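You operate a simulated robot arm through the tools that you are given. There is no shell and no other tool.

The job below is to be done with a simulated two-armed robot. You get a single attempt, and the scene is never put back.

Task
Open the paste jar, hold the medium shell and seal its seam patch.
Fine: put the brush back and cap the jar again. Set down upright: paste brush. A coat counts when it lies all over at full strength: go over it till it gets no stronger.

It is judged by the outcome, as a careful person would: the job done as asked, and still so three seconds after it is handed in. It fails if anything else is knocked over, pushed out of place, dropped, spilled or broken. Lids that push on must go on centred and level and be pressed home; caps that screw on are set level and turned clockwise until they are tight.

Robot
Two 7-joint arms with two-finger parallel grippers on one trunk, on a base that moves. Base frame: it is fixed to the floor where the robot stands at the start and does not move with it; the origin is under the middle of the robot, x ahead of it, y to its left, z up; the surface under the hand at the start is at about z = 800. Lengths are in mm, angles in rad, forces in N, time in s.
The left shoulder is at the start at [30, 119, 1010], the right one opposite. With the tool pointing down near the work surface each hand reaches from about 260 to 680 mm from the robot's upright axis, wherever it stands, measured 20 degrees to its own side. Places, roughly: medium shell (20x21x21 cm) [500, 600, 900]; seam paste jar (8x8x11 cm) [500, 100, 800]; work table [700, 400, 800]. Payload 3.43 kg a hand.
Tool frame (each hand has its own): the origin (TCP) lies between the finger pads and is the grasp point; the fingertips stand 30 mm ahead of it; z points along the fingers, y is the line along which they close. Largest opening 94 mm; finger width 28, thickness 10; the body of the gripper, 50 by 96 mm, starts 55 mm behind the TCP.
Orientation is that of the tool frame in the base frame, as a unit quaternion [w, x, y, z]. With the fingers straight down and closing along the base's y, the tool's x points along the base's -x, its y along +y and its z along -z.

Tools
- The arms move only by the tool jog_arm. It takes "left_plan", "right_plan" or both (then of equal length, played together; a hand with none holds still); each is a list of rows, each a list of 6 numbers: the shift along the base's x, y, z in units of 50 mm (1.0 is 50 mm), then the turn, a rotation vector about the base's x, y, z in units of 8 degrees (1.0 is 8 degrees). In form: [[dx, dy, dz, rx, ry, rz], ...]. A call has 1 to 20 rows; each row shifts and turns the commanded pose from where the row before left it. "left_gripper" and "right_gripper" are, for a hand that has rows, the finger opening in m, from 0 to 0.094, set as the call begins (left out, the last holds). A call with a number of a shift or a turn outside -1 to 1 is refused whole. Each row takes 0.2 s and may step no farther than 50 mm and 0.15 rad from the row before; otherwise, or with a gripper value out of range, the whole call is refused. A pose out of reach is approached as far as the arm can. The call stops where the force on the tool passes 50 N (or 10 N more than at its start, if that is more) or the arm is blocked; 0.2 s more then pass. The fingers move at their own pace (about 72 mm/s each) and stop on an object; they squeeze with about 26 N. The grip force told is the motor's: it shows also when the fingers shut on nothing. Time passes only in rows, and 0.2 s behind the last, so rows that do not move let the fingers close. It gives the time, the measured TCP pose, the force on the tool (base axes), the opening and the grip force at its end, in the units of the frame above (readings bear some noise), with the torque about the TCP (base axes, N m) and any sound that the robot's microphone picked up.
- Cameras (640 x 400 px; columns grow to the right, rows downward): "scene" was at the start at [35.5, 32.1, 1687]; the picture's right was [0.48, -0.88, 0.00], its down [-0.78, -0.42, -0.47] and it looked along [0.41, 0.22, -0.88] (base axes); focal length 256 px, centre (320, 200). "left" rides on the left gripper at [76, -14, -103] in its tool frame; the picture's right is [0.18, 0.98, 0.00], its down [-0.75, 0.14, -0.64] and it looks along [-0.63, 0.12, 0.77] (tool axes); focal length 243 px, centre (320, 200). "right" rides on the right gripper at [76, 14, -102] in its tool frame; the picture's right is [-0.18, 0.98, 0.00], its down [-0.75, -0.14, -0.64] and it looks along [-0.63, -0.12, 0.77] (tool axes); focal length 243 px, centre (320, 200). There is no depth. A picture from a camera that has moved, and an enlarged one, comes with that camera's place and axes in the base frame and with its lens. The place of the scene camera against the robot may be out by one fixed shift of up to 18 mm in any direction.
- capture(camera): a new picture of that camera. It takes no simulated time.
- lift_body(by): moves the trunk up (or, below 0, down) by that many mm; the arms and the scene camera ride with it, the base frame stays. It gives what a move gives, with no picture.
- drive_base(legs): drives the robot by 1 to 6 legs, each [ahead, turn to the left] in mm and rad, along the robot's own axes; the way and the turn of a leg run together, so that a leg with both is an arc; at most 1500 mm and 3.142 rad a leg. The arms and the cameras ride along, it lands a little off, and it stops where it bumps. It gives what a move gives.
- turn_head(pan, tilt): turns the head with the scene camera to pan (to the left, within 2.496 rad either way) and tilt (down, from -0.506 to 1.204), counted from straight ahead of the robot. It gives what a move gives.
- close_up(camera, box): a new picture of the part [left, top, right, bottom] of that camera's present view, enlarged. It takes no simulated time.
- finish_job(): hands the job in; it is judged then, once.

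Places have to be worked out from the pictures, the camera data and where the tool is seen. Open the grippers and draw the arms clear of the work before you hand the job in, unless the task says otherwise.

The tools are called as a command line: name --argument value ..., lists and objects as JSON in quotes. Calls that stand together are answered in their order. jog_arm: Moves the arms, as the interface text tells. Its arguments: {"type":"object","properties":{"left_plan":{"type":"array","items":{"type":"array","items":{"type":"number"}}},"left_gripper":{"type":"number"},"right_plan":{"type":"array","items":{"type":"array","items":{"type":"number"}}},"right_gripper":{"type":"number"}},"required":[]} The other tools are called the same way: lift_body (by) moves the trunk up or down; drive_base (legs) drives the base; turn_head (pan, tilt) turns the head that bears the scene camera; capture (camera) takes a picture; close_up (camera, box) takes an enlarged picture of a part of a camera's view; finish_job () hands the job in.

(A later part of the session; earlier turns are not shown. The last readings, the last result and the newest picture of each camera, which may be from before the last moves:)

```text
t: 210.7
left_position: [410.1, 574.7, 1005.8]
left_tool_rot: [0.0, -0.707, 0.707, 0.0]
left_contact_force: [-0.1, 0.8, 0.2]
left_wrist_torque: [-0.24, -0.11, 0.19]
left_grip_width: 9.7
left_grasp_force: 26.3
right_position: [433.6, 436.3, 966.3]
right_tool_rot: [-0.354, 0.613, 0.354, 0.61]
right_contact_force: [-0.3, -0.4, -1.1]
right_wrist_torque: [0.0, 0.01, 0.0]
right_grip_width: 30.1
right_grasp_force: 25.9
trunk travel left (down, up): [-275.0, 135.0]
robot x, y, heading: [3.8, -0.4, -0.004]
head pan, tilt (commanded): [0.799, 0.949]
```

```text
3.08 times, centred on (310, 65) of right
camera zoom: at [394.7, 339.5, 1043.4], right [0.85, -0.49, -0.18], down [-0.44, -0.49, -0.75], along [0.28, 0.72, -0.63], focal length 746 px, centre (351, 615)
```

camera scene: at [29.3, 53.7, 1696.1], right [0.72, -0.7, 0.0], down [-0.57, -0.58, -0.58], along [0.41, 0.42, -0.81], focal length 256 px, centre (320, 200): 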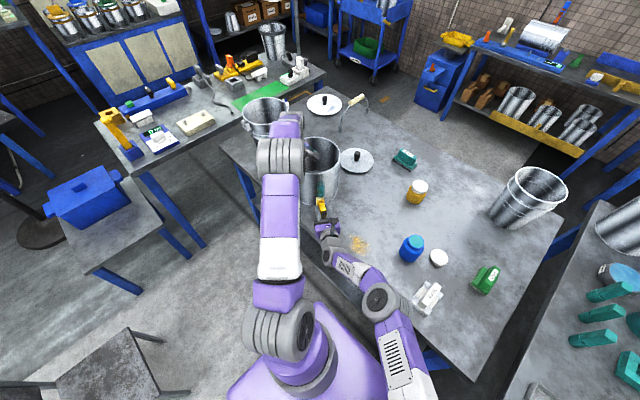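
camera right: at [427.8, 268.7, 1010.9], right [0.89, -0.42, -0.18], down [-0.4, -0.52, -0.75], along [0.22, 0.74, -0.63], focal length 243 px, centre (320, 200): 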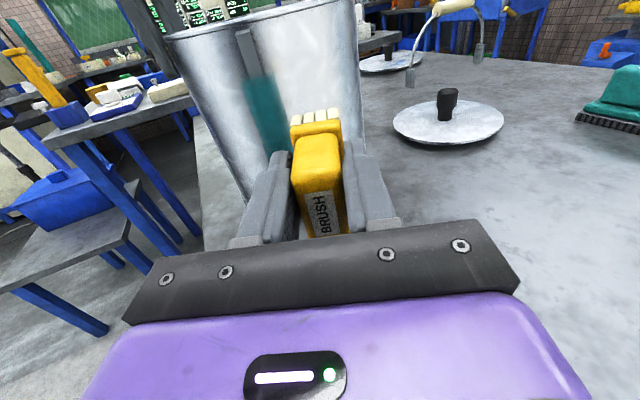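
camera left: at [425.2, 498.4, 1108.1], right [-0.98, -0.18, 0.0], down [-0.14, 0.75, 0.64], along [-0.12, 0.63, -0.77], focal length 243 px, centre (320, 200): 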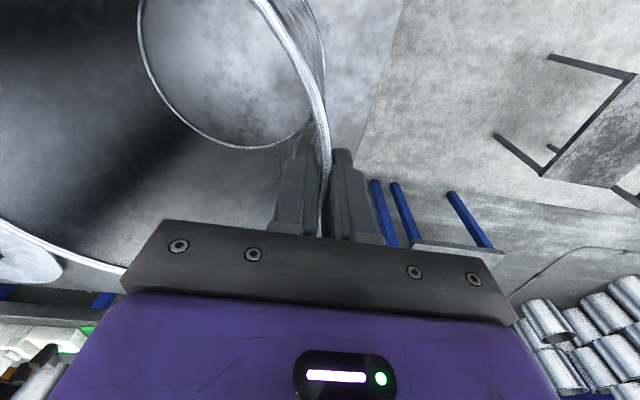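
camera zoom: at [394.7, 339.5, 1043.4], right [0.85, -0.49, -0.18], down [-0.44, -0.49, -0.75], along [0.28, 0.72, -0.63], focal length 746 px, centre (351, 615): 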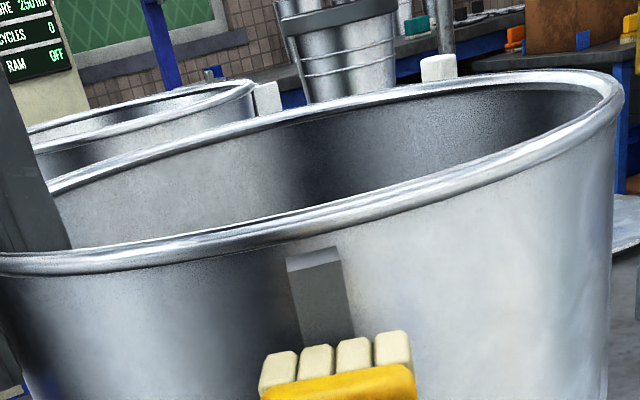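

jog_arm --right_plan '[[0.04, 0.07, 0, 0, 0, 0], [0.02, 0.035, 0, 0, 0, 0], [0.015, 0.026, 0, 0, 0, 0]]'

jog_arm --right_plan '[[0.01, 0.0174, 0, 0, 0, 0], [0.01, 0.0174, 0, 0, 0, 0]]'

```text
t: 211.5
left_position: [410.4, 575.0, 1004.1]
left_tool_rot: [0.0, -0.707, 0.707, 0.0]
left_contact_force: [-0.1, 1.7, -0.5]
left_wrist_torque: [-0.15, -0.09, 0.17]
left_grip_width: 9.7
left_grasp_force: 25.4
right_position: [436.3, 443.9, 966.5]
right_tool_rot: [-0.354, 0.613, 0.354, 0.612]
right_contact_force: [-0.3, 0.0, -0.8]
right_wrist_torque: [-0.02, 0.04, -0.01]
right_grip_width: 29.7
right_grasp_force: 25.8
trunk travel left (down, up): [-275.0, 135.0]
robot x, y, heading: [4.5, -1.6, 0.001]
head pan, tilt (commanded): [0.799, 0.949]
```

```text
t: 212.1
left_position: [410.0, 575.3, 1006.0]
left_tool_rot: [0.001, -0.707, 0.707, 0.001]
left_contact_force: [2.5, 7.8, -2.6]
left_wrist_torque: [-0.06, -0.08, 0.34]
left_grip_width: 9.8
left_grasp_force: 26.1
right_position: [437.0, 444.9, 966.3]
right_tool_rot: [-0.354, 0.613, 0.354, 0.612]
right_contact_force: [-2.0, -7.8, 0.1]
right_wrist_torque: [-0.1, 0.04, -0.03]
right_grip_width: 30.2
right_grasp_force: 25.8
trunk travel left (down, up): [-275.0, 135.0]
robot x, y, heading: [1.0, -0.5, 0.001]
head pan, tilt (commanded): [0.799, 0.949]
```

Contact 8 N. Short strokes over the top region, then back off to compare the same view.

jog_arm --right_plan '[[0, 0, 0.12, 0, 0, 0], [0, 0, 0.1, 0, 0, 0], [0, 0, -0.12, 0, 0, 0], [0, 0, -0.12, 0, 0, 0], [0, 0, -0.12, 0, 0, 0], [0, 0, -0.12, 0, 0, 0], [0.005, 0.009, 0.12, 0, 0, 0], [0, 0, 0.12, 0, 0, 0], [0, 0, 0.12, 0, 0, 0], [0, 0, 0.12, 0, 0, 0], [0, 0, -0.12, 0, 0, 0], [0, 0, -0.12, 0, 0, 0], [0, 0, -0.12, 0, 0, 0], [0, 0, -0.12, 0, 0, 0], [0, 0, 0.12, 0, 0, 0], [0, 0, 0.12, 0, 0, 0], [0, 0, 0.12, 0, 0, 0], [0, 0, 0.12, 0, 0, 0]]'

jog_arm --right_plan '[[0, 0, -0.12, 0, 0, 0], [0, 0, -0.12, 0, 0, 0], [0, 0, -0.12, 0, 0, 0], [0, 0, -0.12, 0, 0, 0], [0.005, 0.009, 0.12, 0, 0, 0], [0, 0, 0.12, 0, 0, 0], [0, 0, 0.12, 0, 0, 0], [0, 0, 0.12, 0, 0, 0], [0, 0, -0.12, 0, 0, 0], [0, 0, -0.12, 0, 0, 0], [0, 0, -0.12, 0, 0, 0], [0, 0, -0.12, 0, 0, 0], [0, 0, 0.12, 0, 0, 0], [0, 0, 0.12, 0, 0, 0], [0, 0, 0.12, 0, 0, 0], [0, 0, 0.12, 0, 0, 0]]'

jog_arm --right_plan '[[-0.3, -0.52, 0, 0, 0, 0], [-0.24, -0.4, -0.2, 0, 0, 0], [0.34, -0.207, -0.24, 0, 0, 0.3], [0.34, -0.207, -0.2, 0, 0, 0.3], [0.3, -0.18, 0, 0, 0, 0], [0, 0, 0, 0, 0, 0]]'

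close_up --camera "right" --box '[235, 60, 305, 150]'

close_up --camera "scene" --box '[315, 174, 329, 192]'

```text
t: 215.9
left_position: [410.8, 574.9, 1006.1]
left_tool_rot: [0.0, 0.707, -0.707, 0.0]
left_contact_force: [3.5, 5.8, 1.0]
left_wrist_torque: [-0.1, -0.12, 0.53]
left_grip_width: 10.2
left_grasp_force: 25.9
right_position: [436.2, 447.5, 977.8]
right_tool_rot: [-0.354, 0.612, 0.354, 0.612]
right_contact_force: [-1.5, -4.7, -2.5]
right_wrist_torque: [-0.13, 0.05, 0.06]
right_grip_width: 29.9
right_grasp_force: 25.7
trunk travel left (down, up): [-275.0, 135.0]
robot x, y, heading: [0.4, -0.5, 0.0]
head pan, tilt (commanded): [0.799, 0.949]
```

```text
t: 219.3
left_position: [412.1, 575.4, 1005.6]
left_tool_rot: [0.0, 0.707, -0.707, 0.0]
left_contact_force: [3.0, 9.8, 0.3]
left_wrist_torque: [-0.13, -0.15, 0.67]
left_grip_width: 10.3
left_grasp_force: 26.2
right_position: [438.1, 448.6, 976.9]
right_tool_rot: [-0.354, 0.613, 0.354, 0.612]
right_contact_force: [-3.7, -9.2, -4.5]
right_wrist_torque: [-0.22, 0.09, 0.06]
right_grip_width: 29.9
right_grasp_force: 26.1
trunk travel left (down, up): [-275.0, 135.0]
robot x, y, heading: [0.2, -0.7, 0.007]
head pan, tilt (commanded): [0.799, 0.949]
```

```text
t: 220.7
left_position: [411.6, 574.3, 1005.5]
left_tool_rot: [0.001, 0.707, -0.707, 0.0]
left_contact_force: [1.9, -0.8, 0.6]
left_wrist_torque: [-0.49, -0.31, 0.12]
left_grip_width: 9.7
left_grasp_force: 25.9
right_position: [459.3, 371.7, 945.2]
right_tool_rot: [-0.379, 0.598, 0.379, 0.596]
right_contact_force: [0.0, -0.5, -1.0]
right_wrist_torque: [0.0, -0.01, 0.04]
right_grip_width: 29.8
right_grasp_force: 26.1
trunk travel left (down, up): [-275.0, 135.0]
robot x, y, heading: [-3.2, -4.1, -0.007]
head pan, tilt (commanded): [0.799, 0.949]
```

```text
4.44 times, centred on (270, 105) of right
camera zoom: at [428.7, 272.8, 1021.3], right [0.89, -0.42, -0.18], down [-0.4, -0.52, -0.75], along [0.22, 0.74, -0.63], focal length 1078 px, centre (542, 622)
```

zoom: 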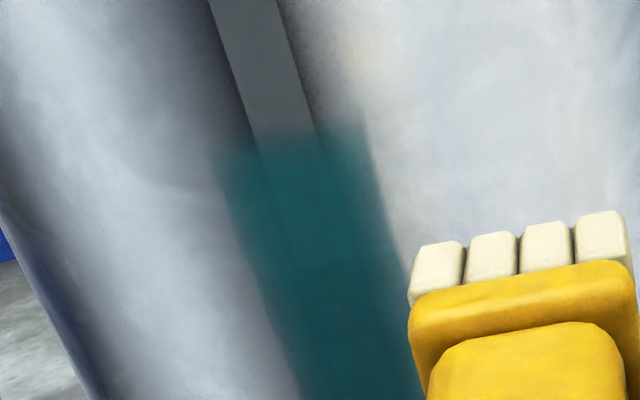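

```text
16.00 times, centred on (322, 183) of scene
camera zoom: at [29.8, 53.8, 1696.1], right [0.72, -0.7, 0.0], down [-0.57, -0.58, -0.58], along [0.41, 0.42, -0.81], focal length 4095 px, centre (288, 472)
```

zoom: 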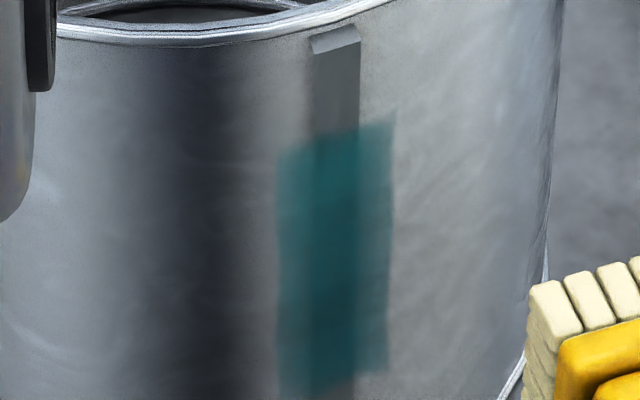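

The upper ~27 mm stays lighter with a boundary fixed to the surface, and extra passes no longer change it — the brush has probably run dry. I'll re-dip: first retreat and un-pitch the right hand.

jog_arm --right_plan '[[-0.3, -0.6, 0.4, 0, 0, 0], [-0.3, -0.5, 0.6, 0, 0, 0], [-0.07, -0.14, 0.12, -0.849, 0.398, 0], [-0.07, -0.14, 0.12, -0.849, 0.398, 0], [-0.07, -0.14, 0.12, -0.849, 0.398, 0], [-0.07, -0.14, 0.12, -0.849, 0.398, 0], [-0.07, -0.14, 0.12, -0.849, 0.398, 0], [-0.07, -0.14, 0.12, -0.849, 0.398, 0], [-0.07, -0.14, 0.12, -0.849, 0.398, 0], [-0.07, -0.14, 0.12, -0.849, 0.398, 0], [-0.07, -0.14, 0.12, -0.849, 0.398, 0], [-0.07, -0.14, 0.12, -0.849, 0.398, 0], [-0.07, -0.14, 0.12, -0.849, 0.398, 0], [-0.07, -0.14, 0.12, -0.849, 0.398, 0]]'

capture --camera "scene"

```text
t: 223.7
left_position: [409.7, 576.0, 1005.7]
left_tool_rot: [0.001, -0.707, 0.707, 0.0]
left_contact_force: [-0.8, 0.8, -1.4]
left_wrist_torque: [-0.02, -0.03, 0.15]
left_grip_width: 9.5
left_grasp_force: 25.9
right_position: [384.4, 232.5, 1066.6]
right_tool_rot: [-0.001, 0.843, 0.537, 0.0]
right_contact_force: [0.6, 0.4, -1.5]
right_wrist_torque: [0.01, 0.0, -0.03]
right_grip_width: 30.0
right_grasp_force: 26.0
trunk travel left (down, up): [-275.0, 135.0]
robot x, y, heading: [1.2, 3.2, -0.001]
head pan, tilt (commanded): [0.799, 0.949]
```

```text
taken
camera scene: at [29.5, 54.1, 1696.1], right [0.72, -0.7, 0.0], down [-0.57, -0.58, -0.58], along [0.41, 0.42, -0.81], focal length 256 px, centre (320, 200)
```

scene: 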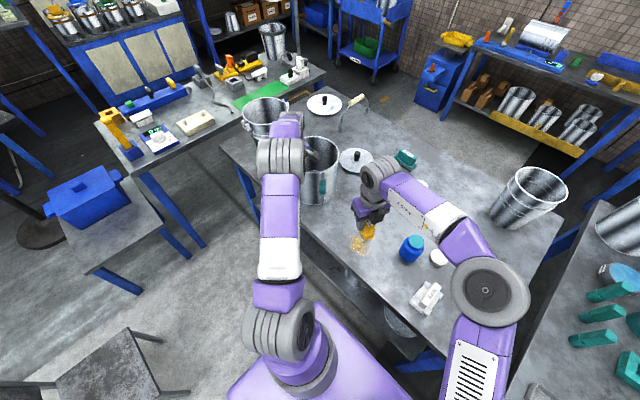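

Un-pitched. Now I yaw back to 0 while moving above the jar.

jog_arm --right_plan '[[0.19, -0.166, -0.05, 0, 0, 0.9583], [0.19, -0.166, -0.05, 0, 0, 0.9583], [0.19, -0.166, -0.05, 0, 0, 0.9583], [0.19, -0.166, -0.05, 0, 0, 0.9583], [0.19, -0.166, -0.05, 0, 0, 0.9583], [0.19, -0.166, -0.05, 0, 0, 0.9583], [0.19, -0.166, -0.05, 0, 0, 0.9583], [0.19, -0.166, -0.05, 0, 0, 0.9583], [0.19, -0.166, -0.05, 0, 0, 0.9583], [0.19, -0.166, -0.05, 0, 0, 0.9583], [0.19, -0.166, -0.05, 0, 0, 0.9583], [0.19, -0.166, -0.05, 0, 0, 0.9583], [0.19, -0.166, -0.05, 0, 0, 0.9583], [0.19, -0.166, -0.05, 0, 0, 0.9583], [0.19, -0.166, -0.05, 0, 0, 0.9583]]'

capture --camera "right"

close_up --camera "scene" --box '[315, 174, 329, 192]'

```text
t: 226.9
left_position: [409.7, 575.0, 1004.4]
left_tool_rot: [-0.001, -0.707, 0.707, 0.0]
left_contact_force: [0.2, 0.7, -2.0]
left_wrist_torque: [-0.02, -0.04, 0.18]
left_grip_width: 9.7
left_grasp_force: 26.5
right_position: [529.2, 109.1, 1030.3]
right_tool_rot: [-0.001, -0.001, 1.0, -0.001]
right_contact_force: [0.8, 0.0, -1.6]
right_wrist_torque: [-0.01, 0.0, 0.01]
right_grip_width: 29.7
right_grasp_force: 25.8
trunk travel left (down, up): [-275.0, 135.0]
robot x, y, heading: [-0.9, -1.4, -0.001]
head pan, tilt (commanded): [0.799, 0.949]
```

```text
taken
camera right: at [453.0, 122.4, 1132.7], right [0.18, 0.98, 0.0], down [0.75, -0.14, 0.64], along [0.63, -0.12, -0.77], focal length 243 px, centre (320, 200)
```

right: 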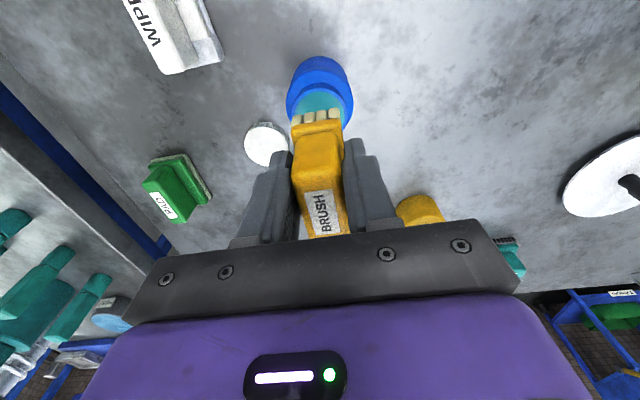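

```text
16.00 times, centred on (322, 183) of scene
camera zoom: at [29.9, 53.7, 1696.1], right [0.72, -0.7, 0.0], down [-0.57, -0.58, -0.58], along [0.41, 0.42, -0.81], focal length 4095 px, centre (288, 472)
```

zoom: 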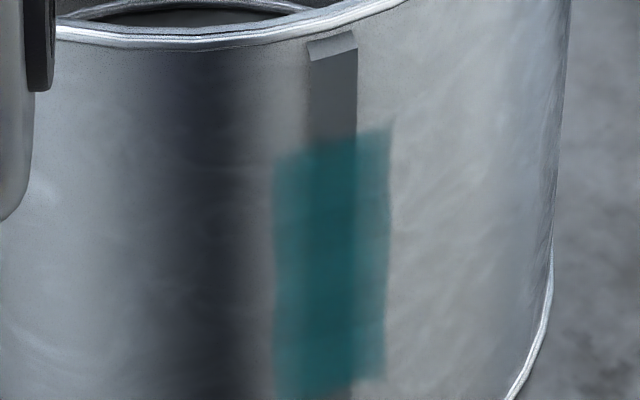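

Seen without the hand's shadow, the coat looks even from top to bottom, but I'm here already, so I re-dip to be sure. I centre over the jar and lower to the mouth.

jog_arm --right_plan '[[0.186, -0.03, -0.4, 0, 0, 0], [0, 0, -0.4, 0, 0, 0], [0, 0, -0.36, 0, 0, 0], [0, 0, 0, 0, 0, 0]]'

jog_arm --right_plan '[[0, 0, -0.04, 0, 0, 0], [0, 0, -0.02, 0, 0, 0]]'

close_up --camera "right" --box '[260, 40, 400, 150]'

```text
t: 227.9
left_position: [409.0, 574.1, 1004.7]
left_tool_rot: [0.0, 0.707, -0.707, 0.0]
left_contact_force: [-1.0, 0.7, -1.6]
left_wrist_torque: [-0.03, -0.04, 0.18]
left_grip_width: 9.9
left_grasp_force: 25.9
right_position: [540.2, 105.2, 972.6]
right_tool_rot: [0.0, 0.001, 1.0, 0.0]
right_contact_force: [0.4, 0.0, -0.5]
right_wrist_torque: [-0.03, 0.0, 0.0]
right_grip_width: 29.8
right_grasp_force: 25.4
trunk travel left (down, up): [-275.0, 135.0]
robot x, y, heading: [-0.8, 0.5, -0.001]
head pan, tilt (commanded): [0.799, 0.949]
```

```text
t: 228.5
left_position: [410.7, 573.9, 1004.9]
left_tool_rot: [0.0, 0.708, -0.707, 0.0]
left_contact_force: [-0.9, 1.0, -1.3]
left_wrist_torque: [-0.05, -0.03, 0.17]
left_grip_width: 9.3
left_grasp_force: 25.9
right_position: [540.0, 106.4, 968.7]
right_tool_rot: [0.0, 0.002, 1.0, -0.001]
right_contact_force: [0.1, 0.0, -2.2]
right_wrist_torque: [-0.02, 0.0, 0.01]
right_grip_width: 29.8
right_grasp_force: 26.0
trunk travel left (down, up): [-275.0, 135.0]
robot x, y, heading: [-1.7, -0.1, 0.008]
head pan, tilt (commanded): [0.799, 0.949]
```

```text
3.64 times, centred on (330, 95) of right
camera zoom: at [463.3, 120.6, 1071.7], right [0.19, 0.98, 0.0], down [0.75, -0.14, 0.64], along [0.63, -0.12, -0.77], focal length 882 px, centre (284, 582)
```

zoom: 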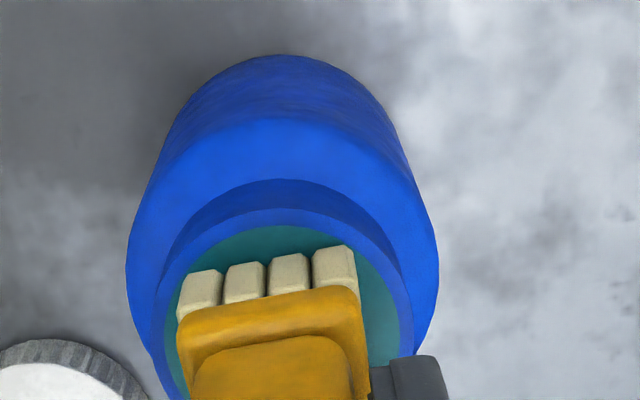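

The brush sits ~2 mm too far right; I shift and lower to contact, then dwell over a second.

jog_arm --right_plan '[[-0.02, 0.04, 0, 0, 0, 0], [0, 0, -0.04, 0, 0, 0], [0, 0, -0.02, 0, 0, 0]]'

jog_arm --right_plan '[[0, 0, -0.02, 0, 0, 0], [0, 0, 0, 0, 0, 0], [0, 0, 0, 0, 0, 0], [0, 0, 0, 0, 0, 0], [0, 0, 0, 0, 0, 0], [0, 0, 0, 0, 0, 0], [0, 0, 0, 0, 0, 0]]'

```text
t: 229.3
left_position: [410.7, 574.8, 1004.2]
left_tool_rot: [0.0, -0.707, 0.708, 0.0]
left_contact_force: [-0.7, 0.3, -1.1]
left_wrist_torque: [-0.06, 0.0, 0.14]
left_grip_width: 9.4
left_grasp_force: 25.8
right_position: [537.5, 107.8, 965.4]
right_tool_rot: [0.0, 0.0, 1.0, 0.0]
right_contact_force: [0.5, -0.9, -2.5]
right_wrist_torque: [0.04, 0.02, 0.02]
right_grip_width: 30.0
right_grasp_force: 26.1
trunk travel left (down, up): [-275.0, 135.0]
robot x, y, heading: [1.4, 3.7, 0.0]
head pan, tilt (commanded): [0.799, 0.949]
```

```text
t: 230.9
left_position: [409.9, 575.1, 1006.0]
left_tool_rot: [0.0, -0.707, 0.707, 0.0]
left_contact_force: [0.3, 0.1, -3.4]
left_wrist_torque: [0.16, 0.07, 0.17]
left_grip_width: 9.3
left_grasp_force: 26.4
right_position: [537.2, 109.4, 964.8]
right_tool_rot: [0.001, 0.001, 1.0, 0.0]
right_contact_force: [-0.1, -0.7, 4.5]
right_wrist_torque: [-0.01, 0.08, 0.0]
right_grip_width: 29.5
right_grasp_force: 26.3
trunk travel left (down, up): [-275.0, 135.0]
robot x, y, heading: [-0.3, -1.4, -0.003]
head pan, tilt (commanded): [0.799, 0.949]
```

Contact 4.5 N and dwelt. I also repeat the tilted dip: lift, tilt 30°, and lower the edge onto the paste.

jog_arm --right_plan '[[0, 0, 0.4, 0, 0, 0], [-0.095, 0, 0.04, 0, -0.9375, 0], [-0.095, 0, 0.04, 0, -0.9375, 0], [-0.095, 0, 0.04, 0, -0.9375, 0], [-0.095, 0, 0.04, 0, -0.9375, 0], [0, 0, -0.2, 0, 0, 0], [0, 0, -0.14, 0, 0, 0]]'

close_up --camera "right" --box '[250, 40, 370, 140]'

```text
t: 232.5
left_position: [410.3, 575.3, 1004.8]
left_tool_rot: [-0.001, -0.707, 0.707, 0.0]
left_contact_force: [-0.4, 0.7, -2.0]
left_wrist_torque: [-0.01, -0.03, 0.12]
left_grip_width: 9.6
left_grasp_force: 25.7
right_position: [518.0, 109.5, 975.3]
right_tool_rot: [0.259, 0.0, 0.966, 0.0]
right_contact_force: [-0.2, 0.2, -2.1]
right_wrist_torque: [0.0, -0.01, 0.01]
right_grip_width: 29.8
right_grasp_force: 26.4
trunk travel left (down, up): [-275.0, 135.0]
robot x, y, heading: [0.4, -2.6, -0.0]
head pan, tilt (commanded): [0.799, 0.949]
```

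```text
4.00 times, centred on (310, 90) of right
camera zoom: at [400.4, 122.9, 1025.8], right [0.16, 0.98, 0.09], down [0.33, -0.14, 0.93], along [0.93, -0.12, -0.35], focal length 970 px, centre (360, 640)
```

zoom: 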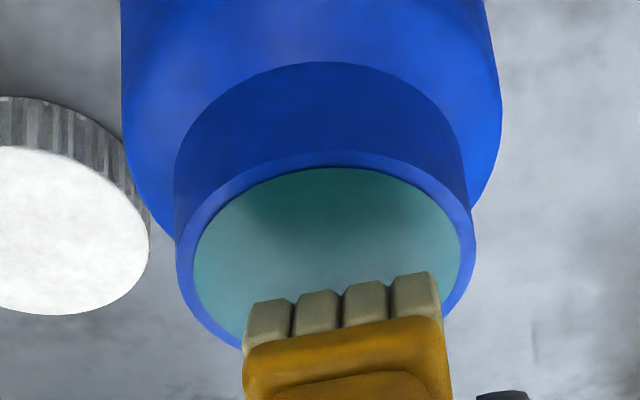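

jog_arm --right_plan '[[0, 0, -0.08, 0, 0, 0], [0, 0, -0.04, 0, 0, 0]]'

jog_arm --right_plan '[[0, 0, -0.02, 0, 0, 0], [0, 0, 0, 0, 0, 0], [0, 0, 0, 0, 0, 0], [0, 0, 0, 0, 0, 0], [0, 0, 0, 0, 0, 0]]'

```text
t: 233.1
left_position: [409.9, 575.4, 1005.6]
left_tool_rot: [-0.001, 0.707, -0.707, 0.0]
left_contact_force: [-0.9, 1.2, -1.9]
left_wrist_torque: [-0.04, -0.03, 0.13]
left_grip_width: 9.5
left_grasp_force: 25.9
right_position: [517.4, 109.9, 969.0]
right_tool_rot: [0.259, 0.001, 0.966, 0.0]
right_contact_force: [0.3, -0.3, -1.7]
right_wrist_torque: [-0.01, 0.05, -0.01]
right_grip_width: 30.0
right_grasp_force: 25.9
trunk travel left (down, up): [-275.0, 135.0]
robot x, y, heading: [3.5, -1.2, -0.003]
head pan, tilt (commanded): [0.799, 0.949]
```

```text
t: 234.3
left_position: [410.3, 575.3, 1005.3]
left_tool_rot: [0.0, -0.707, 0.707, 0.0]
left_contact_force: [-1.0, 1.3, -0.3]
left_wrist_torque: [-0.08, -0.03, 0.14]
left_grip_width: 9.4
left_grasp_force: 26.1
right_position: [517.7, 109.3, 968.7]
right_tool_rot: [0.259, 0.001, 0.966, 0.0]
right_contact_force: [-0.4, 0.4, -0.7]
right_wrist_torque: [-0.01, -0.01, -0.03]
right_grip_width: 29.6
right_grasp_force: 25.6
trunk travel left (down, up): [-275.0, 135.0]
robot x, y, heading: [-4.1, 4.3, -0.003]
head pan, tilt (commanded): [0.799, 0.949]
```

Nearly touching; two more 1 mm steps with dwell, then lift.

jog_arm --right_plan '[[0, 0, -0.02, 0, 0, 0], [0, 0, 0, 0, 0, 0], [0, 0, 0, 0, 0, 0]]'

jog_arm --right_plan '[[0, 0, -0.01, 0, 0, 0], [0, 0, 0, 0, 0, 0], [0, 0, 0, 0, 0, 0], [0, 0, 0, 0, 0, 0]]'

```text
t: 235.1
left_position: [410.2, 575.3, 1006.0]
left_tool_rot: [0.0, 0.707, -0.707, 0.0]
left_contact_force: [-1.3, 1.3, -0.8]
left_wrist_torque: [-0.05, -0.04, 0.13]
left_grip_width: 9.5
left_grasp_force: 26.3
right_position: [518.2, 110.4, 968.4]
right_tool_rot: [0.259, 0.001, 0.966, 0.0]
right_contact_force: [0.4, -0.2, -1.6]
right_wrist_torque: [0.02, 0.04, -0.02]
right_grip_width: 29.8
right_grasp_force: 26.2
trunk travel left (down, up): [-275.0, 135.0]
robot x, y, heading: [-0.7, -0.2, 0.005]
head pan, tilt (commanded): [0.799, 0.949]
```

```text
t: 236.1
left_position: [411.1, 574.7, 1005.7]
left_tool_rot: [0.001, -0.707, 0.708, -0.001]
left_contact_force: [-0.9, 1.0, -1.5]
left_wrist_torque: [0.01, -0.01, 0.17]
left_grip_width: 9.6
left_grasp_force: 25.9
right_position: [519.1, 111.1, 967.2]
right_tool_rot: [0.26, 0.0, 0.966, 0.0]
right_contact_force: [0.3, -0.1, -0.6]
right_wrist_torque: [0.0, 0.02, -0.02]
right_grip_width: 30.1
right_grasp_force: 26.0
trunk travel left (down, up): [-275.0, 135.0]
robot x, y, heading: [-1.7, 0.4, -0.001]
head pan, tilt (commanded): [0.799, 0.949]
```

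jog_arm --right_plan '[[0, -0.02, -0.02, 0, 0, 0], [0, 0, -0.02, 0, 0, 0]]'

close_up --camera "right" --box '[250, 40, 370, 140]'

```text
t: 236.7
left_position: [409.2, 574.5, 1005.7]
left_tool_rot: [0.0, -0.707, 0.707, 0.0]
left_contact_force: [-1.2, 1.4, -1.6]
left_wrist_torque: [0.07, 0.03, 0.16]
left_grip_width: 9.6
left_grasp_force: 25.6
right_position: [517.7, 108.7, 965.2]
right_tool_rot: [0.259, 0.0, 0.966, 0.0]
right_contact_force: [-0.8, 0.2, -0.3]
right_wrist_torque: [0.01, 0.01, -0.01]
right_grip_width: 29.9
right_grasp_force: 26.3
trunk travel left (down, up): [-275.0, 135.0]
robot x, y, heading: [-3.7, -2.6, 0.002]
head pan, tilt (commanded): [0.799, 0.949]
```

```text
4.00 times, centred on (310, 90) of right
camera zoom: at [401.2, 122.8, 1016.5], right [0.16, 0.98, 0.09], down [0.33, -0.14, 0.93], along [0.93, -0.12, -0.35], focal length 970 px, centre (360, 640)
```

zoom: 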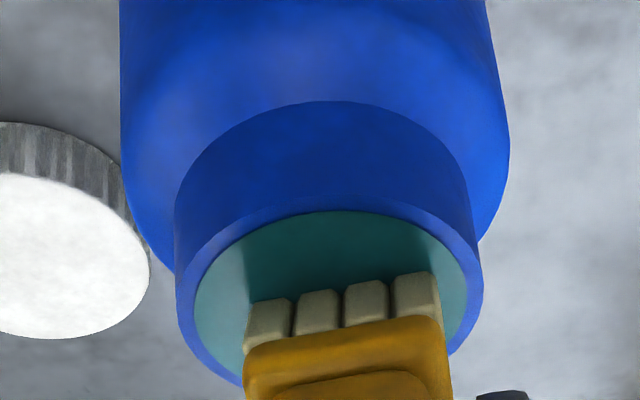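

jog_arm --right_plan '[[0, 0, -0.02, 0, 0, 0], [0, 0, -0.02, 0, 0, 0], [0, 0, 0, 0, 0, 0], [0, 0, 0, 0, 0, 0]]'

jog_arm --right_plan '[[0, 0, -0.02, 0, 0, 0], [0, 0, 0, 0, 0, 0], [0, 0, 0, 0, 0, 0], [0, 0, 0, 0, 0, 0]]'

```text
t: 237.7
left_position: [409.3, 574.7, 1005.7]
left_tool_rot: [0.0, -0.707, 0.707, -0.001]
left_contact_force: [1.1, 0.2, -2.9]
left_wrist_torque: [0.17, 0.13, 0.05]
left_grip_width: 9.8
left_grasp_force: 25.8
right_position: [518.9, 108.6, 965.5]
right_tool_rot: [0.262, 0.0, 0.965, 0.001]
right_contact_force: [-0.7, -0.8, 17.0]
right_wrist_torque: [-0.02, -0.27, -0.02]
right_grip_width: 30.1
right_grasp_force: 26.3
trunk travel left (down, up): [-275.0, 135.0]
robot x, y, heading: [0.1, -0.4, -0.002]
head pan, tilt (commanded): [0.799, 0.949]
```

```text
t: 238.7
left_position: [409.1, 574.9, 1005.0]
left_tool_rot: [0.0, 0.707, -0.707, 0.001]
left_contact_force: [-0.6, -0.4, -1.4]
left_wrist_torque: [0.07, 0.01, -0.03]
left_grip_width: 9.4
left_grasp_force: 26.1
right_position: [518.7, 108.6, 963.1]
right_tool_rot: [0.26, 0.001, 0.966, -0.001]
right_contact_force: [-0.1, 1.8, 16.8]
right_wrist_torque: [0.03, -0.29, 0.04]
right_grip_width: 29.9
right_grasp_force: 25.6
trunk travel left (down, up): [-275.0, 135.0]
robot x, y, heading: [-1.0, -0.2, -0.005]
head pan, tilt (commanded): [0.799, 0.949]
```

The edge pressed on the paste (17 N) with dwell. I lift, level the brush, and start back toward the shell (yaw -118°).

jog_arm --right_plan '[[0, 0, 0.3, 0, 0, 0], [0, 0, 0.4, 0, 0, 0], [0.095, 0, 0.2, 0, 0.9375, 0], [0.095, 0, 0.2, 0, 0.9375, 0], [0.095, 0, 0.2, 0, 0.9375, 0], [0.095, 0, 0.2, 0, 0.9375, 0], [0, 0, 0.4, 0, 0, 0]]'

jog_arm --right_plan '[[-0.2, 0.16, 0, 0, 0, -0.9833], [-0.2, 0.16, 0, 0, 0, -0.9833], [-0.2, 0.16, 0, 0, 0, -0.9833], [-0.2, 0.16, 0, 0, 0, -0.9833], [-0.2, 0.16, 0, 0, 0, -0.9833], [-0.2, 0.16, 0, 0, 0, -0.9833], [-0.2, 0.16, 0, 0, 0, -0.9833], [-0.2, 0.16, 0, 0, 0, -0.9833], [-0.2, 0.16, 0, 0, 0, -0.9833], [-0.2, 0.16, 0, 0, 0, -0.9833], [-0.2, 0.16, 0, 0, 0, -0.9833], [-0.2, 0.16, 0, 0, 0, -0.9833], [-0.2, 0.16, 0, 0, 0, -0.9833], [-0.2, 0.16, 0, 0, 0, -0.9833], [-0.2, 0.16, 0, 0, 0, -0.9833]]'

capture --camera "scene"

```text
t: 240.3
left_position: [410.0, 573.3, 1005.5]
left_tool_rot: [0.0, 0.707, -0.707, 0.0]
left_contact_force: [-1.1, 0.3, -1.0]
left_wrist_torque: [-0.14, -0.13, -0.06]
left_grip_width: 9.4
left_grasp_force: 26.2
right_position: [536.8, 108.0, 1057.4]
right_tool_rot: [0.0, 0.0, 1.0, 0.0]
right_contact_force: [0.2, 0.4, -1.1]
right_wrist_torque: [-0.01, 0.01, 0.01]
right_grip_width: 29.9
right_grasp_force: 26.0
trunk travel left (down, up): [-275.0, 135.0]
robot x, y, heading: [-4.1, 1.8, 0.004]
head pan, tilt (commanded): [0.799, 0.949]
```

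```text
t: 243.5
left_position: [410.5, 574.6, 1005.8]
left_tool_rot: [-0.001, -0.707, 0.708, 0.0]
left_contact_force: [-0.6, 0.4, -1.0]
left_wrist_torque: [-0.06, -0.05, -0.02]
left_grip_width: 9.5
left_grasp_force: 26.1
right_position: [388.0, 229.3, 1057.6]
right_tool_rot: [0.0, 0.858, 0.513, 0.0]
right_contact_force: [0.4, 0.0, -0.9]
right_wrist_torque: [0.0, 0.03, 0.0]
right_grip_width: 29.8
right_grasp_force: 25.7
trunk travel left (down, up): [-275.0, 135.0]
robot x, y, heading: [-2.7, 0.9, 0.002]
head pan, tilt (commanded): [0.799, 0.949]
```

```text
taken
camera scene: at [29.5, 53.8, 1696.1], right [0.72, -0.7, 0.0], down [-0.57, -0.58, -0.58], along [0.41, 0.42, -0.81], focal length 256 px, centre (320, 200)
```

scene: 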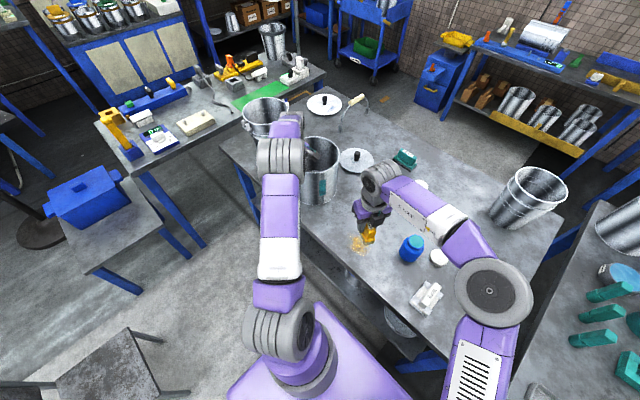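

Now pitch 90° to level toward the shell.

jog_arm --right_plan '[[0, 0.193, -0.15, 0.828, -0.44, 0], [0, 0.193, -0.15, 0.828, -0.44, 0], [0, 0.193, -0.15, 0.828, -0.44, 0], [0, 0.193, -0.15, 0.828, -0.44, 0], [0, 0.193, -0.15, 0.828, -0.44, 0], [0, 0.193, -0.15, 0.828, -0.44, 0], [0, 0.193, -0.15, 0.828, -0.44, 0], [0, 0.193, -0.15, 0.828, -0.44, 0], [0, 0.193, -0.15, 0.828, -0.44, 0], [0, 0.193, -0.15, 0.828, -0.44, 0], [0, 0.193, -0.15, 0.828, -0.44, 0], [0, 0.193, -0.15, 0.828, -0.44, 0], [0, 0, 0, 0, 0, 0]]'

close_up --camera "right" --box '[220, 0, 400, 160]'

```text
t: 246.3
left_position: [410.6, 574.3, 1006.1]
left_tool_rot: [0.0, -0.707, 0.707, 0.0]
left_contact_force: [-2.0, -0.6, -0.1]
left_wrist_torque: [0.01, -0.03, -0.02]
left_grip_width: 9.2
left_grasp_force: 26.7
right_position: [385.8, 343.4, 968.1]
right_tool_rot: [-0.365, 0.607, 0.363, 0.606]
right_contact_force: [0.6, -0.2, -1.1]
right_wrist_torque: [-0.01, 0.02, 0.01]
right_grip_width: 30.0
right_grasp_force: 25.8
trunk travel left (down, up): [-275.0, 135.0]
robot x, y, heading: [2.2, -2.3, -0.002]
head pan, tilt (commanded): [0.799, 0.949]
```

```text
2.50 times, centred on (310, 80) of right
camera zoom: at [351.9, 246.6, 1044.0], right [0.87, -0.46, -0.19], down [-0.43, -0.5, -0.75], along [0.25, 0.73, -0.63], focal length 606 px, centre (345, 500)
```

zoom: 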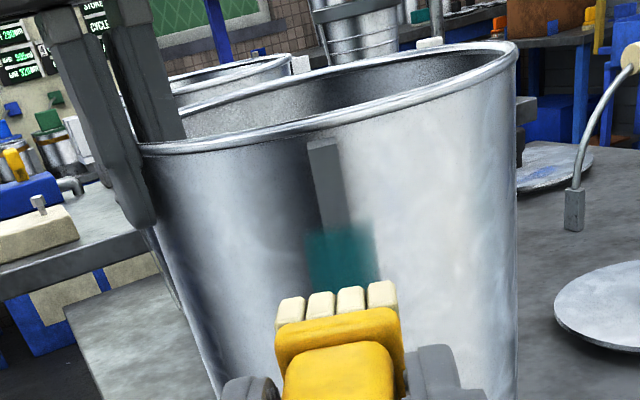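

Aligned within ~2 mm. I approach to just short of contact at z≈968.

jog_arm --right_plan '[[-0.035, 0.019, 0, 0, 0, 0], [0.2, 0.3745, 0, 0, 0, 0], [0.2, 0.3745, 0, 0, 0, 0], [0.2, 0.3745, 0, 0, 0, 0], [0.2, 0.3745, 0, 0, 0, 0], [0.19, 0.356, 0, 0, 0, 0], [0, 0, 0, 0, 0, 0]]'

close_up --camera "right" --box '[240, 0, 380, 130]'

```text
t: 247.9
left_position: [410.4, 575.0, 1004.4]
left_tool_rot: [-0.001, -0.707, 0.707, 0.0]
left_contact_force: [-2.3, -0.6, -0.6]
left_wrist_torque: [0.07, -0.02, 0.01]
left_grip_width: 9.5
left_grasp_force: 26.0
right_position: [433.0, 439.1, 967.0]
right_tool_rot: [-0.365, 0.607, 0.364, 0.605]
right_contact_force: [0.2, -0.1, -1.3]
right_wrist_torque: [-0.03, 0.01, -0.02]
right_grip_width: 30.0
right_grasp_force: 25.4
trunk travel left (down, up): [-275.0, 135.0]
robot x, y, heading: [3.2, 0.7, -0.003]
head pan, tilt (commanded): [0.799, 0.949]
```

```text
3.08 times, centred on (310, 65) of right
camera zoom: at [398.3, 340.9, 1043.7], right [0.87, -0.46, -0.19], down [-0.43, -0.5, -0.75], along [0.25, 0.73, -0.63], focal length 746 px, centre (351, 615)
```

zoom: 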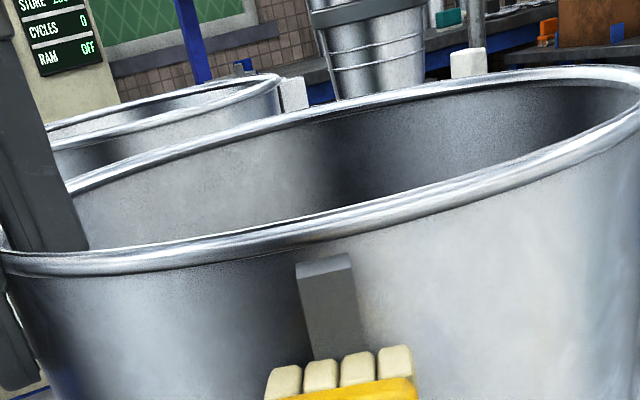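

jog_arm --right_plan '[[0.038, 0.071, 0, 0, 0, 0], [0.014, 0.0265, 0, 0, 0, 0], [0.014, 0.0265, 0, 0, 0, 0]]'

jog_arm --right_plan '[[0.0094, 0.0177, 0, 0, 0, 0], [0.0094, 0.0177, 0, 0, 0, 0]]'

```text
t: 248.7
left_position: [410.7, 576.7, 1004.8]
left_tool_rot: [-0.001, 0.708, -0.707, -0.001]
left_contact_force: [2.7, 4.8, -3.7]
left_wrist_torque: [-0.17, -0.17, 0.23]
left_grip_width: 9.9
left_grasp_force: 26.4
right_position: [438.5, 444.2, 966.4]
right_tool_rot: [-0.365, 0.607, 0.363, 0.605]
right_contact_force: [-2.8, -7.2, 0.8]
right_wrist_torque: [0.1, -0.05, 0.07]
right_grip_width: 29.9
right_grasp_force: 26.0
trunk travel left (down, up): [-275.0, 135.0]
robot x, y, heading: [-0.9, -0.1, 0.001]
head pan, tilt (commanded): [0.799, 0.949]
```

```text
t: 249.3
left_position: [410.8, 576.3, 1006.0]
left_tool_rot: [0.001, -0.707, 0.707, 0.0]
left_contact_force: [3.2, 12.1, -1.3]
left_wrist_torque: [-0.07, -0.03, 0.62]
left_grip_width: 9.9
left_grasp_force: 25.9
right_position: [440.7, 446.2, 968.7]
right_tool_rot: [-0.365, 0.607, 0.364, 0.604]
right_contact_force: [-2.6, -12.9, -2.0]
right_wrist_torque: [0.11, -0.04, 0.01]
right_grip_width: 29.9
right_grasp_force: 25.6
trunk travel left (down, up): [-275.0, 135.0]
robot x, y, heading: [-1.0, -0.5, 0.0]
head pan, tilt (commanded): [0.799, 0.949]
```

Ease back 1.3 mm, then top strokes and full passes with the reloaded brush.

jog_arm --right_plan '[[-0.012, -0.023, 0, 0, 0, 0], [0, 0, 0.15, 0, 0, 0], [0, 0, -0.15, 0, 0, 0], [0, 0, -0.15, 0, 0, 0], [0, 0, -0.15, 0, 0, 0], [0, 0, 0.15, 0, 0, 0], [0, 0, 0.15, 0, 0, 0], [0, 0, 0.15, 0, 0, 0], [0, 0, -0.2, 0, 0, 0], [0, 0, -0.2, 0, 0, 0], [0, 0, -0.2, 0, 0, 0], [0, 0, -0.2, 0, 0, 0], [0, 0, -0.2, 0, 0, 0], [0, 0, -0.2, 0, 0, 0], [0, 0, -0.2, 0, 0, 0], [0, 0, -0.2, 0, 0, 0], [0, 0, -0.2, 0, 0, 0], [0, 0, -0.2, 0, 0, 0], [0, 0, -0.2, 0, 0, 0]]'

jog_arm --right_plan '[[0.006, 0.012, 0.2, 0, 0, 0], [0, 0, -0.2, 0, 0, 0], [0, 0, 0.2, 0, 0, 0], [0, 0, 0.2, 0, 0, 0], [0, 0, 0.2, 0, 0, 0], [0, 0, 0.2, 0, 0, 0], [0, 0, 0.2, 0, 0, 0], [0, 0, 0.2, 0, 0, 0], [0, 0, 0.2, 0, 0, 0], [0, 0, 0.2, 0, 0, 0], [0, 0, 0.2, 0, 0, 0], [0, 0, 0.2, 0, 0, 0], [0, 0, 0.2, 0, 0, 0], [0, 0, -0.15, 0, 0, 0], [0, 0, -0.15, 0, 0, 0], [0, 0, 0.15, 0, 0, 0], [0, 0, 0.15, 0, 0, 0]]'

jog_arm --right_plan '[[-0.1, -0.19, 0, 0, 0, 0], [-0.3, -0.56, 0, 0, 0, 0], [-0.3, -0.56, 0.2, 0, 0, 0], [-0.3, -0.56, 0.2, 0, 0, 0], [0.3, -0.56, 0.2, 0, 0, 0], [0.4, -0.4, 0, 0, 0, 0]]'

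close_up --camera "scene" --box '[315, 174, 329, 192]'

capture --camera "right"

```text
t: 253.3
left_position: [409.3, 575.8, 1006.2]
left_tool_rot: [0.0, -0.707, 0.707, 0.0]
left_contact_force: [1.4, 3.5, 0.1]
left_wrist_torque: [0.07, 0.01, 0.28]
left_grip_width: 9.9
left_grasp_force: 26.1
right_position: [437.2, 446.3, 861.8]
right_tool_rot: [-0.364, 0.608, 0.364, 0.605]
right_contact_force: [-3.0, -4.4, -2.2]
right_wrist_torque: [-0.03, -0.01, 0.1]
right_grip_width: 29.9
right_grasp_force: 26.2
trunk travel left (down, up): [-275.0, 135.0]
robot x, y, heading: [-0.5, -2.0, 0.0]
head pan, tilt (commanded): [0.799, 0.949]
```

```text
t: 256.9
left_position: [410.4, 574.1, 1005.0]
left_tool_rot: [0.0, 0.707, -0.707, 0.0]
left_contact_force: [2.9, 3.5, 2.3]
left_wrist_torque: [-0.4, -0.24, 0.38]
left_grip_width: 9.7
left_grasp_force: 26.0
right_position: [438.6, 445.0, 974.9]
right_tool_rot: [-0.364, 0.606, 0.364, 0.606]
right_contact_force: [0.2, -3.4, -1.4]
right_wrist_torque: [-0.03, 0.02, -0.03]
right_grip_width: 30.1
right_grasp_force: 25.6
trunk travel left (down, up): [-275.0, 135.0]
robot x, y, heading: [1.2, 0.3, -0.002]
head pan, tilt (commanded): [0.799, 0.949]
```

```text
t: 258.3
left_position: [410.7, 575.9, 1004.9]
left_tool_rot: [0.0, -0.707, 0.707, -0.001]
left_contact_force: [-1.1, 1.2, 1.7]
left_wrist_torque: [-0.37, -0.18, 0.15]
left_grip_width: 9.6
left_grasp_force: 26.2
right_position: [424.6, 306.4, 1004.4]
right_tool_rot: [-0.365, 0.607, 0.364, 0.606]
right_contact_force: [-0.6, 0.0, -1.3]
right_wrist_torque: [0.0, 0.0, 0.0]
right_grip_width: 29.9
right_grasp_force: 26.0
trunk travel left (down, up): [-275.0, 135.0]
robot x, y, heading: [-0.3, -3.2, -0.001]
head pan, tilt (commanded): [0.799, 0.949]
```

```text
16.00 times, centred on (322, 183) of scene
camera zoom: at [29.7, 53.2, 1696.1], right [0.72, -0.7, 0.0], down [-0.57, -0.58, -0.58], along [0.41, 0.42, -0.81], focal length 4095 px, centre (288, 472)
```

zoom: 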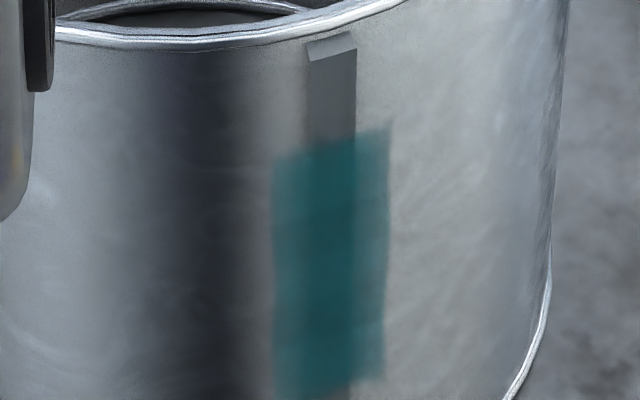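

```text
taken
camera right: at [388.5, 208.9, 1080.3], right [0.87, -0.46, -0.19], down [-0.43, -0.5, -0.75], along [0.25, 0.73, -0.63], focal length 243 px, centre (320, 200)
```

right: 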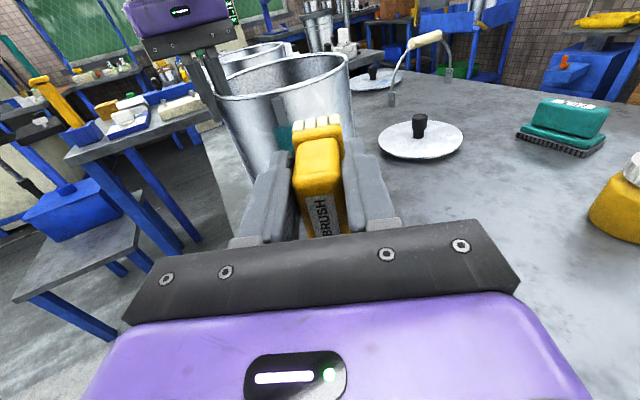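

I move the hand away (un-pitch) so I can compare the coat in the same unshadowed view as before the re-dip.

jog_arm --right_plan '[[-0.067, -0.123, 0.11, -0.828, 0.44, 0], [-0.067, -0.123, 0.11, -0.828, 0.44, 0], [-0.067, -0.123, 0.11, -0.828, 0.44, 0], [-0.067, -0.123, 0.11, -0.828, 0.44, 0], [-0.067, -0.123, 0.11, -0.828, 0.44, 0], [-0.067, -0.123, 0.11, -0.828, 0.44, 0], [-0.067, -0.123, 0.11, -0.828, 0.44, 0], [-0.067, -0.123, 0.11, -0.828, 0.44, 0], [-0.067, -0.123, 0.11, -0.828, 0.44, 0], [-0.067, -0.123, 0.11, -0.828, 0.44, 0], [-0.067, -0.123, 0.11, -0.828, 0.44, 0], [-0.067, -0.123, 0.11, -0.828, 0.44, 0]]'

jog_arm --right_plan '[[0.1, -0.4, 0, 0, 0, 0.98], [0.1, -0.4, 0, 0, 0, 0.98], [0.1, -0.4, 0, 0, 0, 0.98], [0.1, -0.4, 0, 0, 0, 0.98], [0.1, -0.4, 0, 0, 0, 0.98], [0.1, -0.4, 0, 0, 0, 0.98], [0.1, -0.4, 0, 0, 0, 0.98], [0.1, -0.4, 0, 0, 0, 0.98]]'

close_up --camera "scene" --box '[315, 174, 329, 192]'

close_up --camera "scene" --box '[300, 150, 350, 210]'

```text
t: 260.9
left_position: [409.2, 574.1, 1004.3]
left_tool_rot: [-0.001, 0.708, -0.707, 0.0]
left_contact_force: [-0.2, 1.9, -0.4]
left_wrist_torque: [-0.11, -0.04, 0.1]
left_grip_width: 9.3
left_grasp_force: 25.5
right_position: [383.1, 229.3, 1069.2]
right_tool_rot: [-0.001, 0.858, 0.514, -0.001]
right_contact_force: [0.3, 0.3, -1.1]
right_wrist_torque: [0.02, -0.05, 0.03]
right_grip_width: 30.1
right_grasp_force: 26.3
trunk travel left (down, up): [-275.0, 135.0]
robot x, y, heading: [1.4, 3.0, 0.001]
head pan, tilt (commanded): [0.799, 0.949]
```

```text
t: 262.7
left_position: [409.4, 574.6, 1005.7]
left_tool_rot: [0.0, -0.707, 0.707, 0.001]
left_contact_force: [-1.2, -1.0, -0.2]
left_wrist_torque: [0.04, -0.06, 0.05]
left_grip_width: 9.6
left_grasp_force: 25.9
right_position: [424.5, 70.8, 1071.7]
right_tool_rot: [0.0, 0.463, 0.886, 0.0]
right_contact_force: [-0.6, -0.2, -1.4]
right_wrist_torque: [0.01, 0.01, -0.01]
right_grip_width: 29.8
right_grasp_force: 26.1
trunk travel left (down, up): [-275.0, 135.0]
robot x, y, heading: [3.0, 0.2, 0.002]
head pan, tilt (commanded): [0.799, 0.949]
```

```text
16.00 times, centred on (322, 183) of scene
camera zoom: at [29.8, 53.1, 1696.1], right [0.72, -0.7, 0.0], down [-0.57, -0.58, -0.58], along [0.41, 0.42, -0.81], focal length 4095 px, centre (288, 472)
```

zoom: 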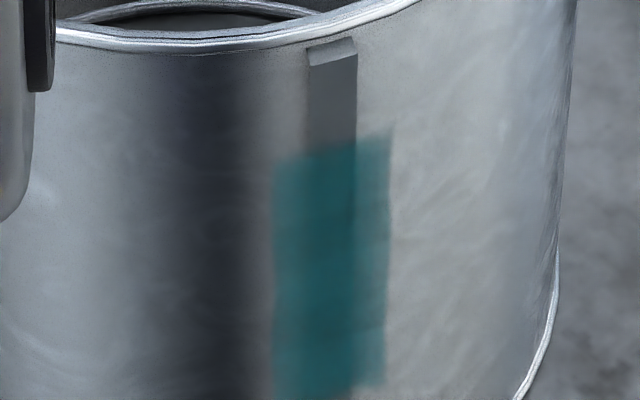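

```text
6.67 times, centred on (325, 180) of scene
camera zoom: at [29.8, 53.1, 1696.1], right [0.72, -0.7, 0.0], down [-0.57, -0.58, -0.58], along [0.41, 0.42, -0.81], focal length 1706 px, centre (287, 333)
```

zoom: 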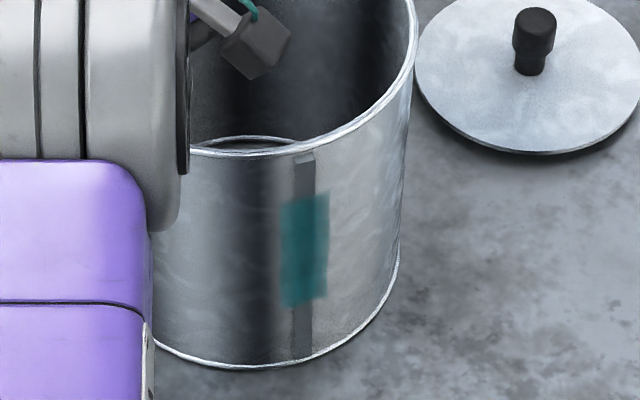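

After the reload the coat looks more opaque (the bar shows through less), so more paste helps. I dip once more: back over the jar at yaw 0.

jog_arm --right_plan '[[0.33, 0.106, -0.1, 0, 0, 0.986], [0.33, 0.106, -0.1, 0, 0, 0.986], [0.33, 0.106, -0.1, 0, 0, 0.986], [0.33, 0.106, -0.1, 0, 0, 0.986], [0.33, 0.106, -0.1, 0, 0, 0.986], [0.33, 0.106, -0.1, 0, 0, 0.986], [0.3, 0.106, -0.1, 0, 0, 0.986], [0, 0, -0.5, 0, 0, 0], [0, 0, -0.5, 0, 0, 0], [0, 0, 0, 0, 0, 0]]'

close_up --camera "right" --box '[260, 40, 400, 150]'

```text
t: 264.9
left_position: [410.0, 575.0, 1004.8]
left_tool_rot: [0.0, -0.707, 0.707, 0.0]
left_contact_force: [-1.6, 0.2, -0.6]
left_wrist_torque: [-0.14, -0.04, -0.01]
left_grip_width: 9.2
left_grasp_force: 26.1
right_position: [538.8, 107.1, 985.6]
right_tool_rot: [0.0, 0.002, 1.0, 0.0]
right_contact_force: [-0.4, -0.2, -0.9]
right_wrist_torque: [0.01, 0.03, 0.02]
right_grip_width: 29.8
right_grasp_force: 25.8
trunk travel left (down, up): [-275.0, 135.0]
robot x, y, heading: [-1.7, -2.1, 0.002]
head pan, tilt (commanded): [0.799, 0.949]
```

```text
3.64 times, centred on (330, 95) of right
camera zoom: at [462.2, 120.8, 1088.7], right [0.19, 0.98, 0.0], down [0.75, -0.14, 0.64], along [0.63, -0.12, -0.77], focal length 882 px, centre (284, 582)
```

zoom: 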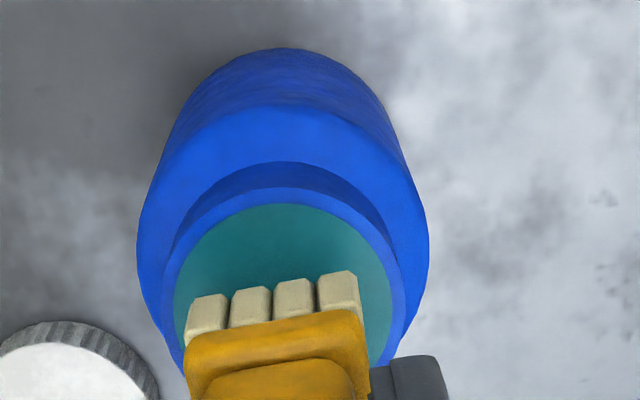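

Jar unmoved. I lower flat onto the mouth with a short dwell, then lift.

jog_arm --right_plan '[[-0.02, 0.03, -0.2, 0, 0, 0], [0, 0, -0.12, 0, 0, 0], [0, 0, -0.06, 0, 0, 0]]'

jog_arm --right_plan '[[0, 0, -0.03, 0, 0, 0], [0, 0, -0.02, 0, 0, 0], [0, 0, 0, 0, 0, 0], [0, 0, 0, 0, 0, 0], [0, 0, 0, 0, 0, 0], [0, 0, 0, 0, 0, 0]]'

```text
t: 265.7
left_position: [410.3, 573.7, 1006.0]
left_tool_rot: [0.0, -0.707, 0.707, -0.001]
left_contact_force: [0.0, -0.2, 0.1]
left_wrist_torque: [-0.01, 0.01, -0.02]
left_grip_width: 9.3
left_grasp_force: 25.9
right_position: [537.0, 108.8, 966.8]
right_tool_rot: [-0.001, 0.001, 1.0, 0.0]
right_contact_force: [0.5, 0.0, -1.1]
right_wrist_torque: [-0.01, 0.03, 0.01]
right_grip_width: 29.8
right_grasp_force: 26.3
trunk travel left (down, up): [-275.0, 135.0]
robot x, y, heading: [0.5, -1.2, -0.001]
head pan, tilt (commanded): [0.799, 0.949]
```

```text
t: 267.1
left_position: [410.8, 575.3, 1005.4]
left_tool_rot: [0.001, 0.707, -0.707, 0.001]
left_contact_force: [1.0, 0.3, -2.4]
left_wrist_torque: [0.15, 0.11, -0.02]
left_grip_width: 9.6
left_grasp_force: 26.1
right_position: [536.4, 109.2, 966.4]
right_tool_rot: [0.0, 0.001, 1.0, 0.0]
right_contact_force: [-0.7, 0.4, 7.7]
right_wrist_torque: [-0.02, 0.2, 0.01]
right_grip_width: 29.9
right_grasp_force: 26.3
trunk travel left (down, up): [-275.0, 135.0]
robot x, y, heading: [-0.4, 1.6, 0.002]
head pan, tilt (commanded): [0.799, 0.949]
```

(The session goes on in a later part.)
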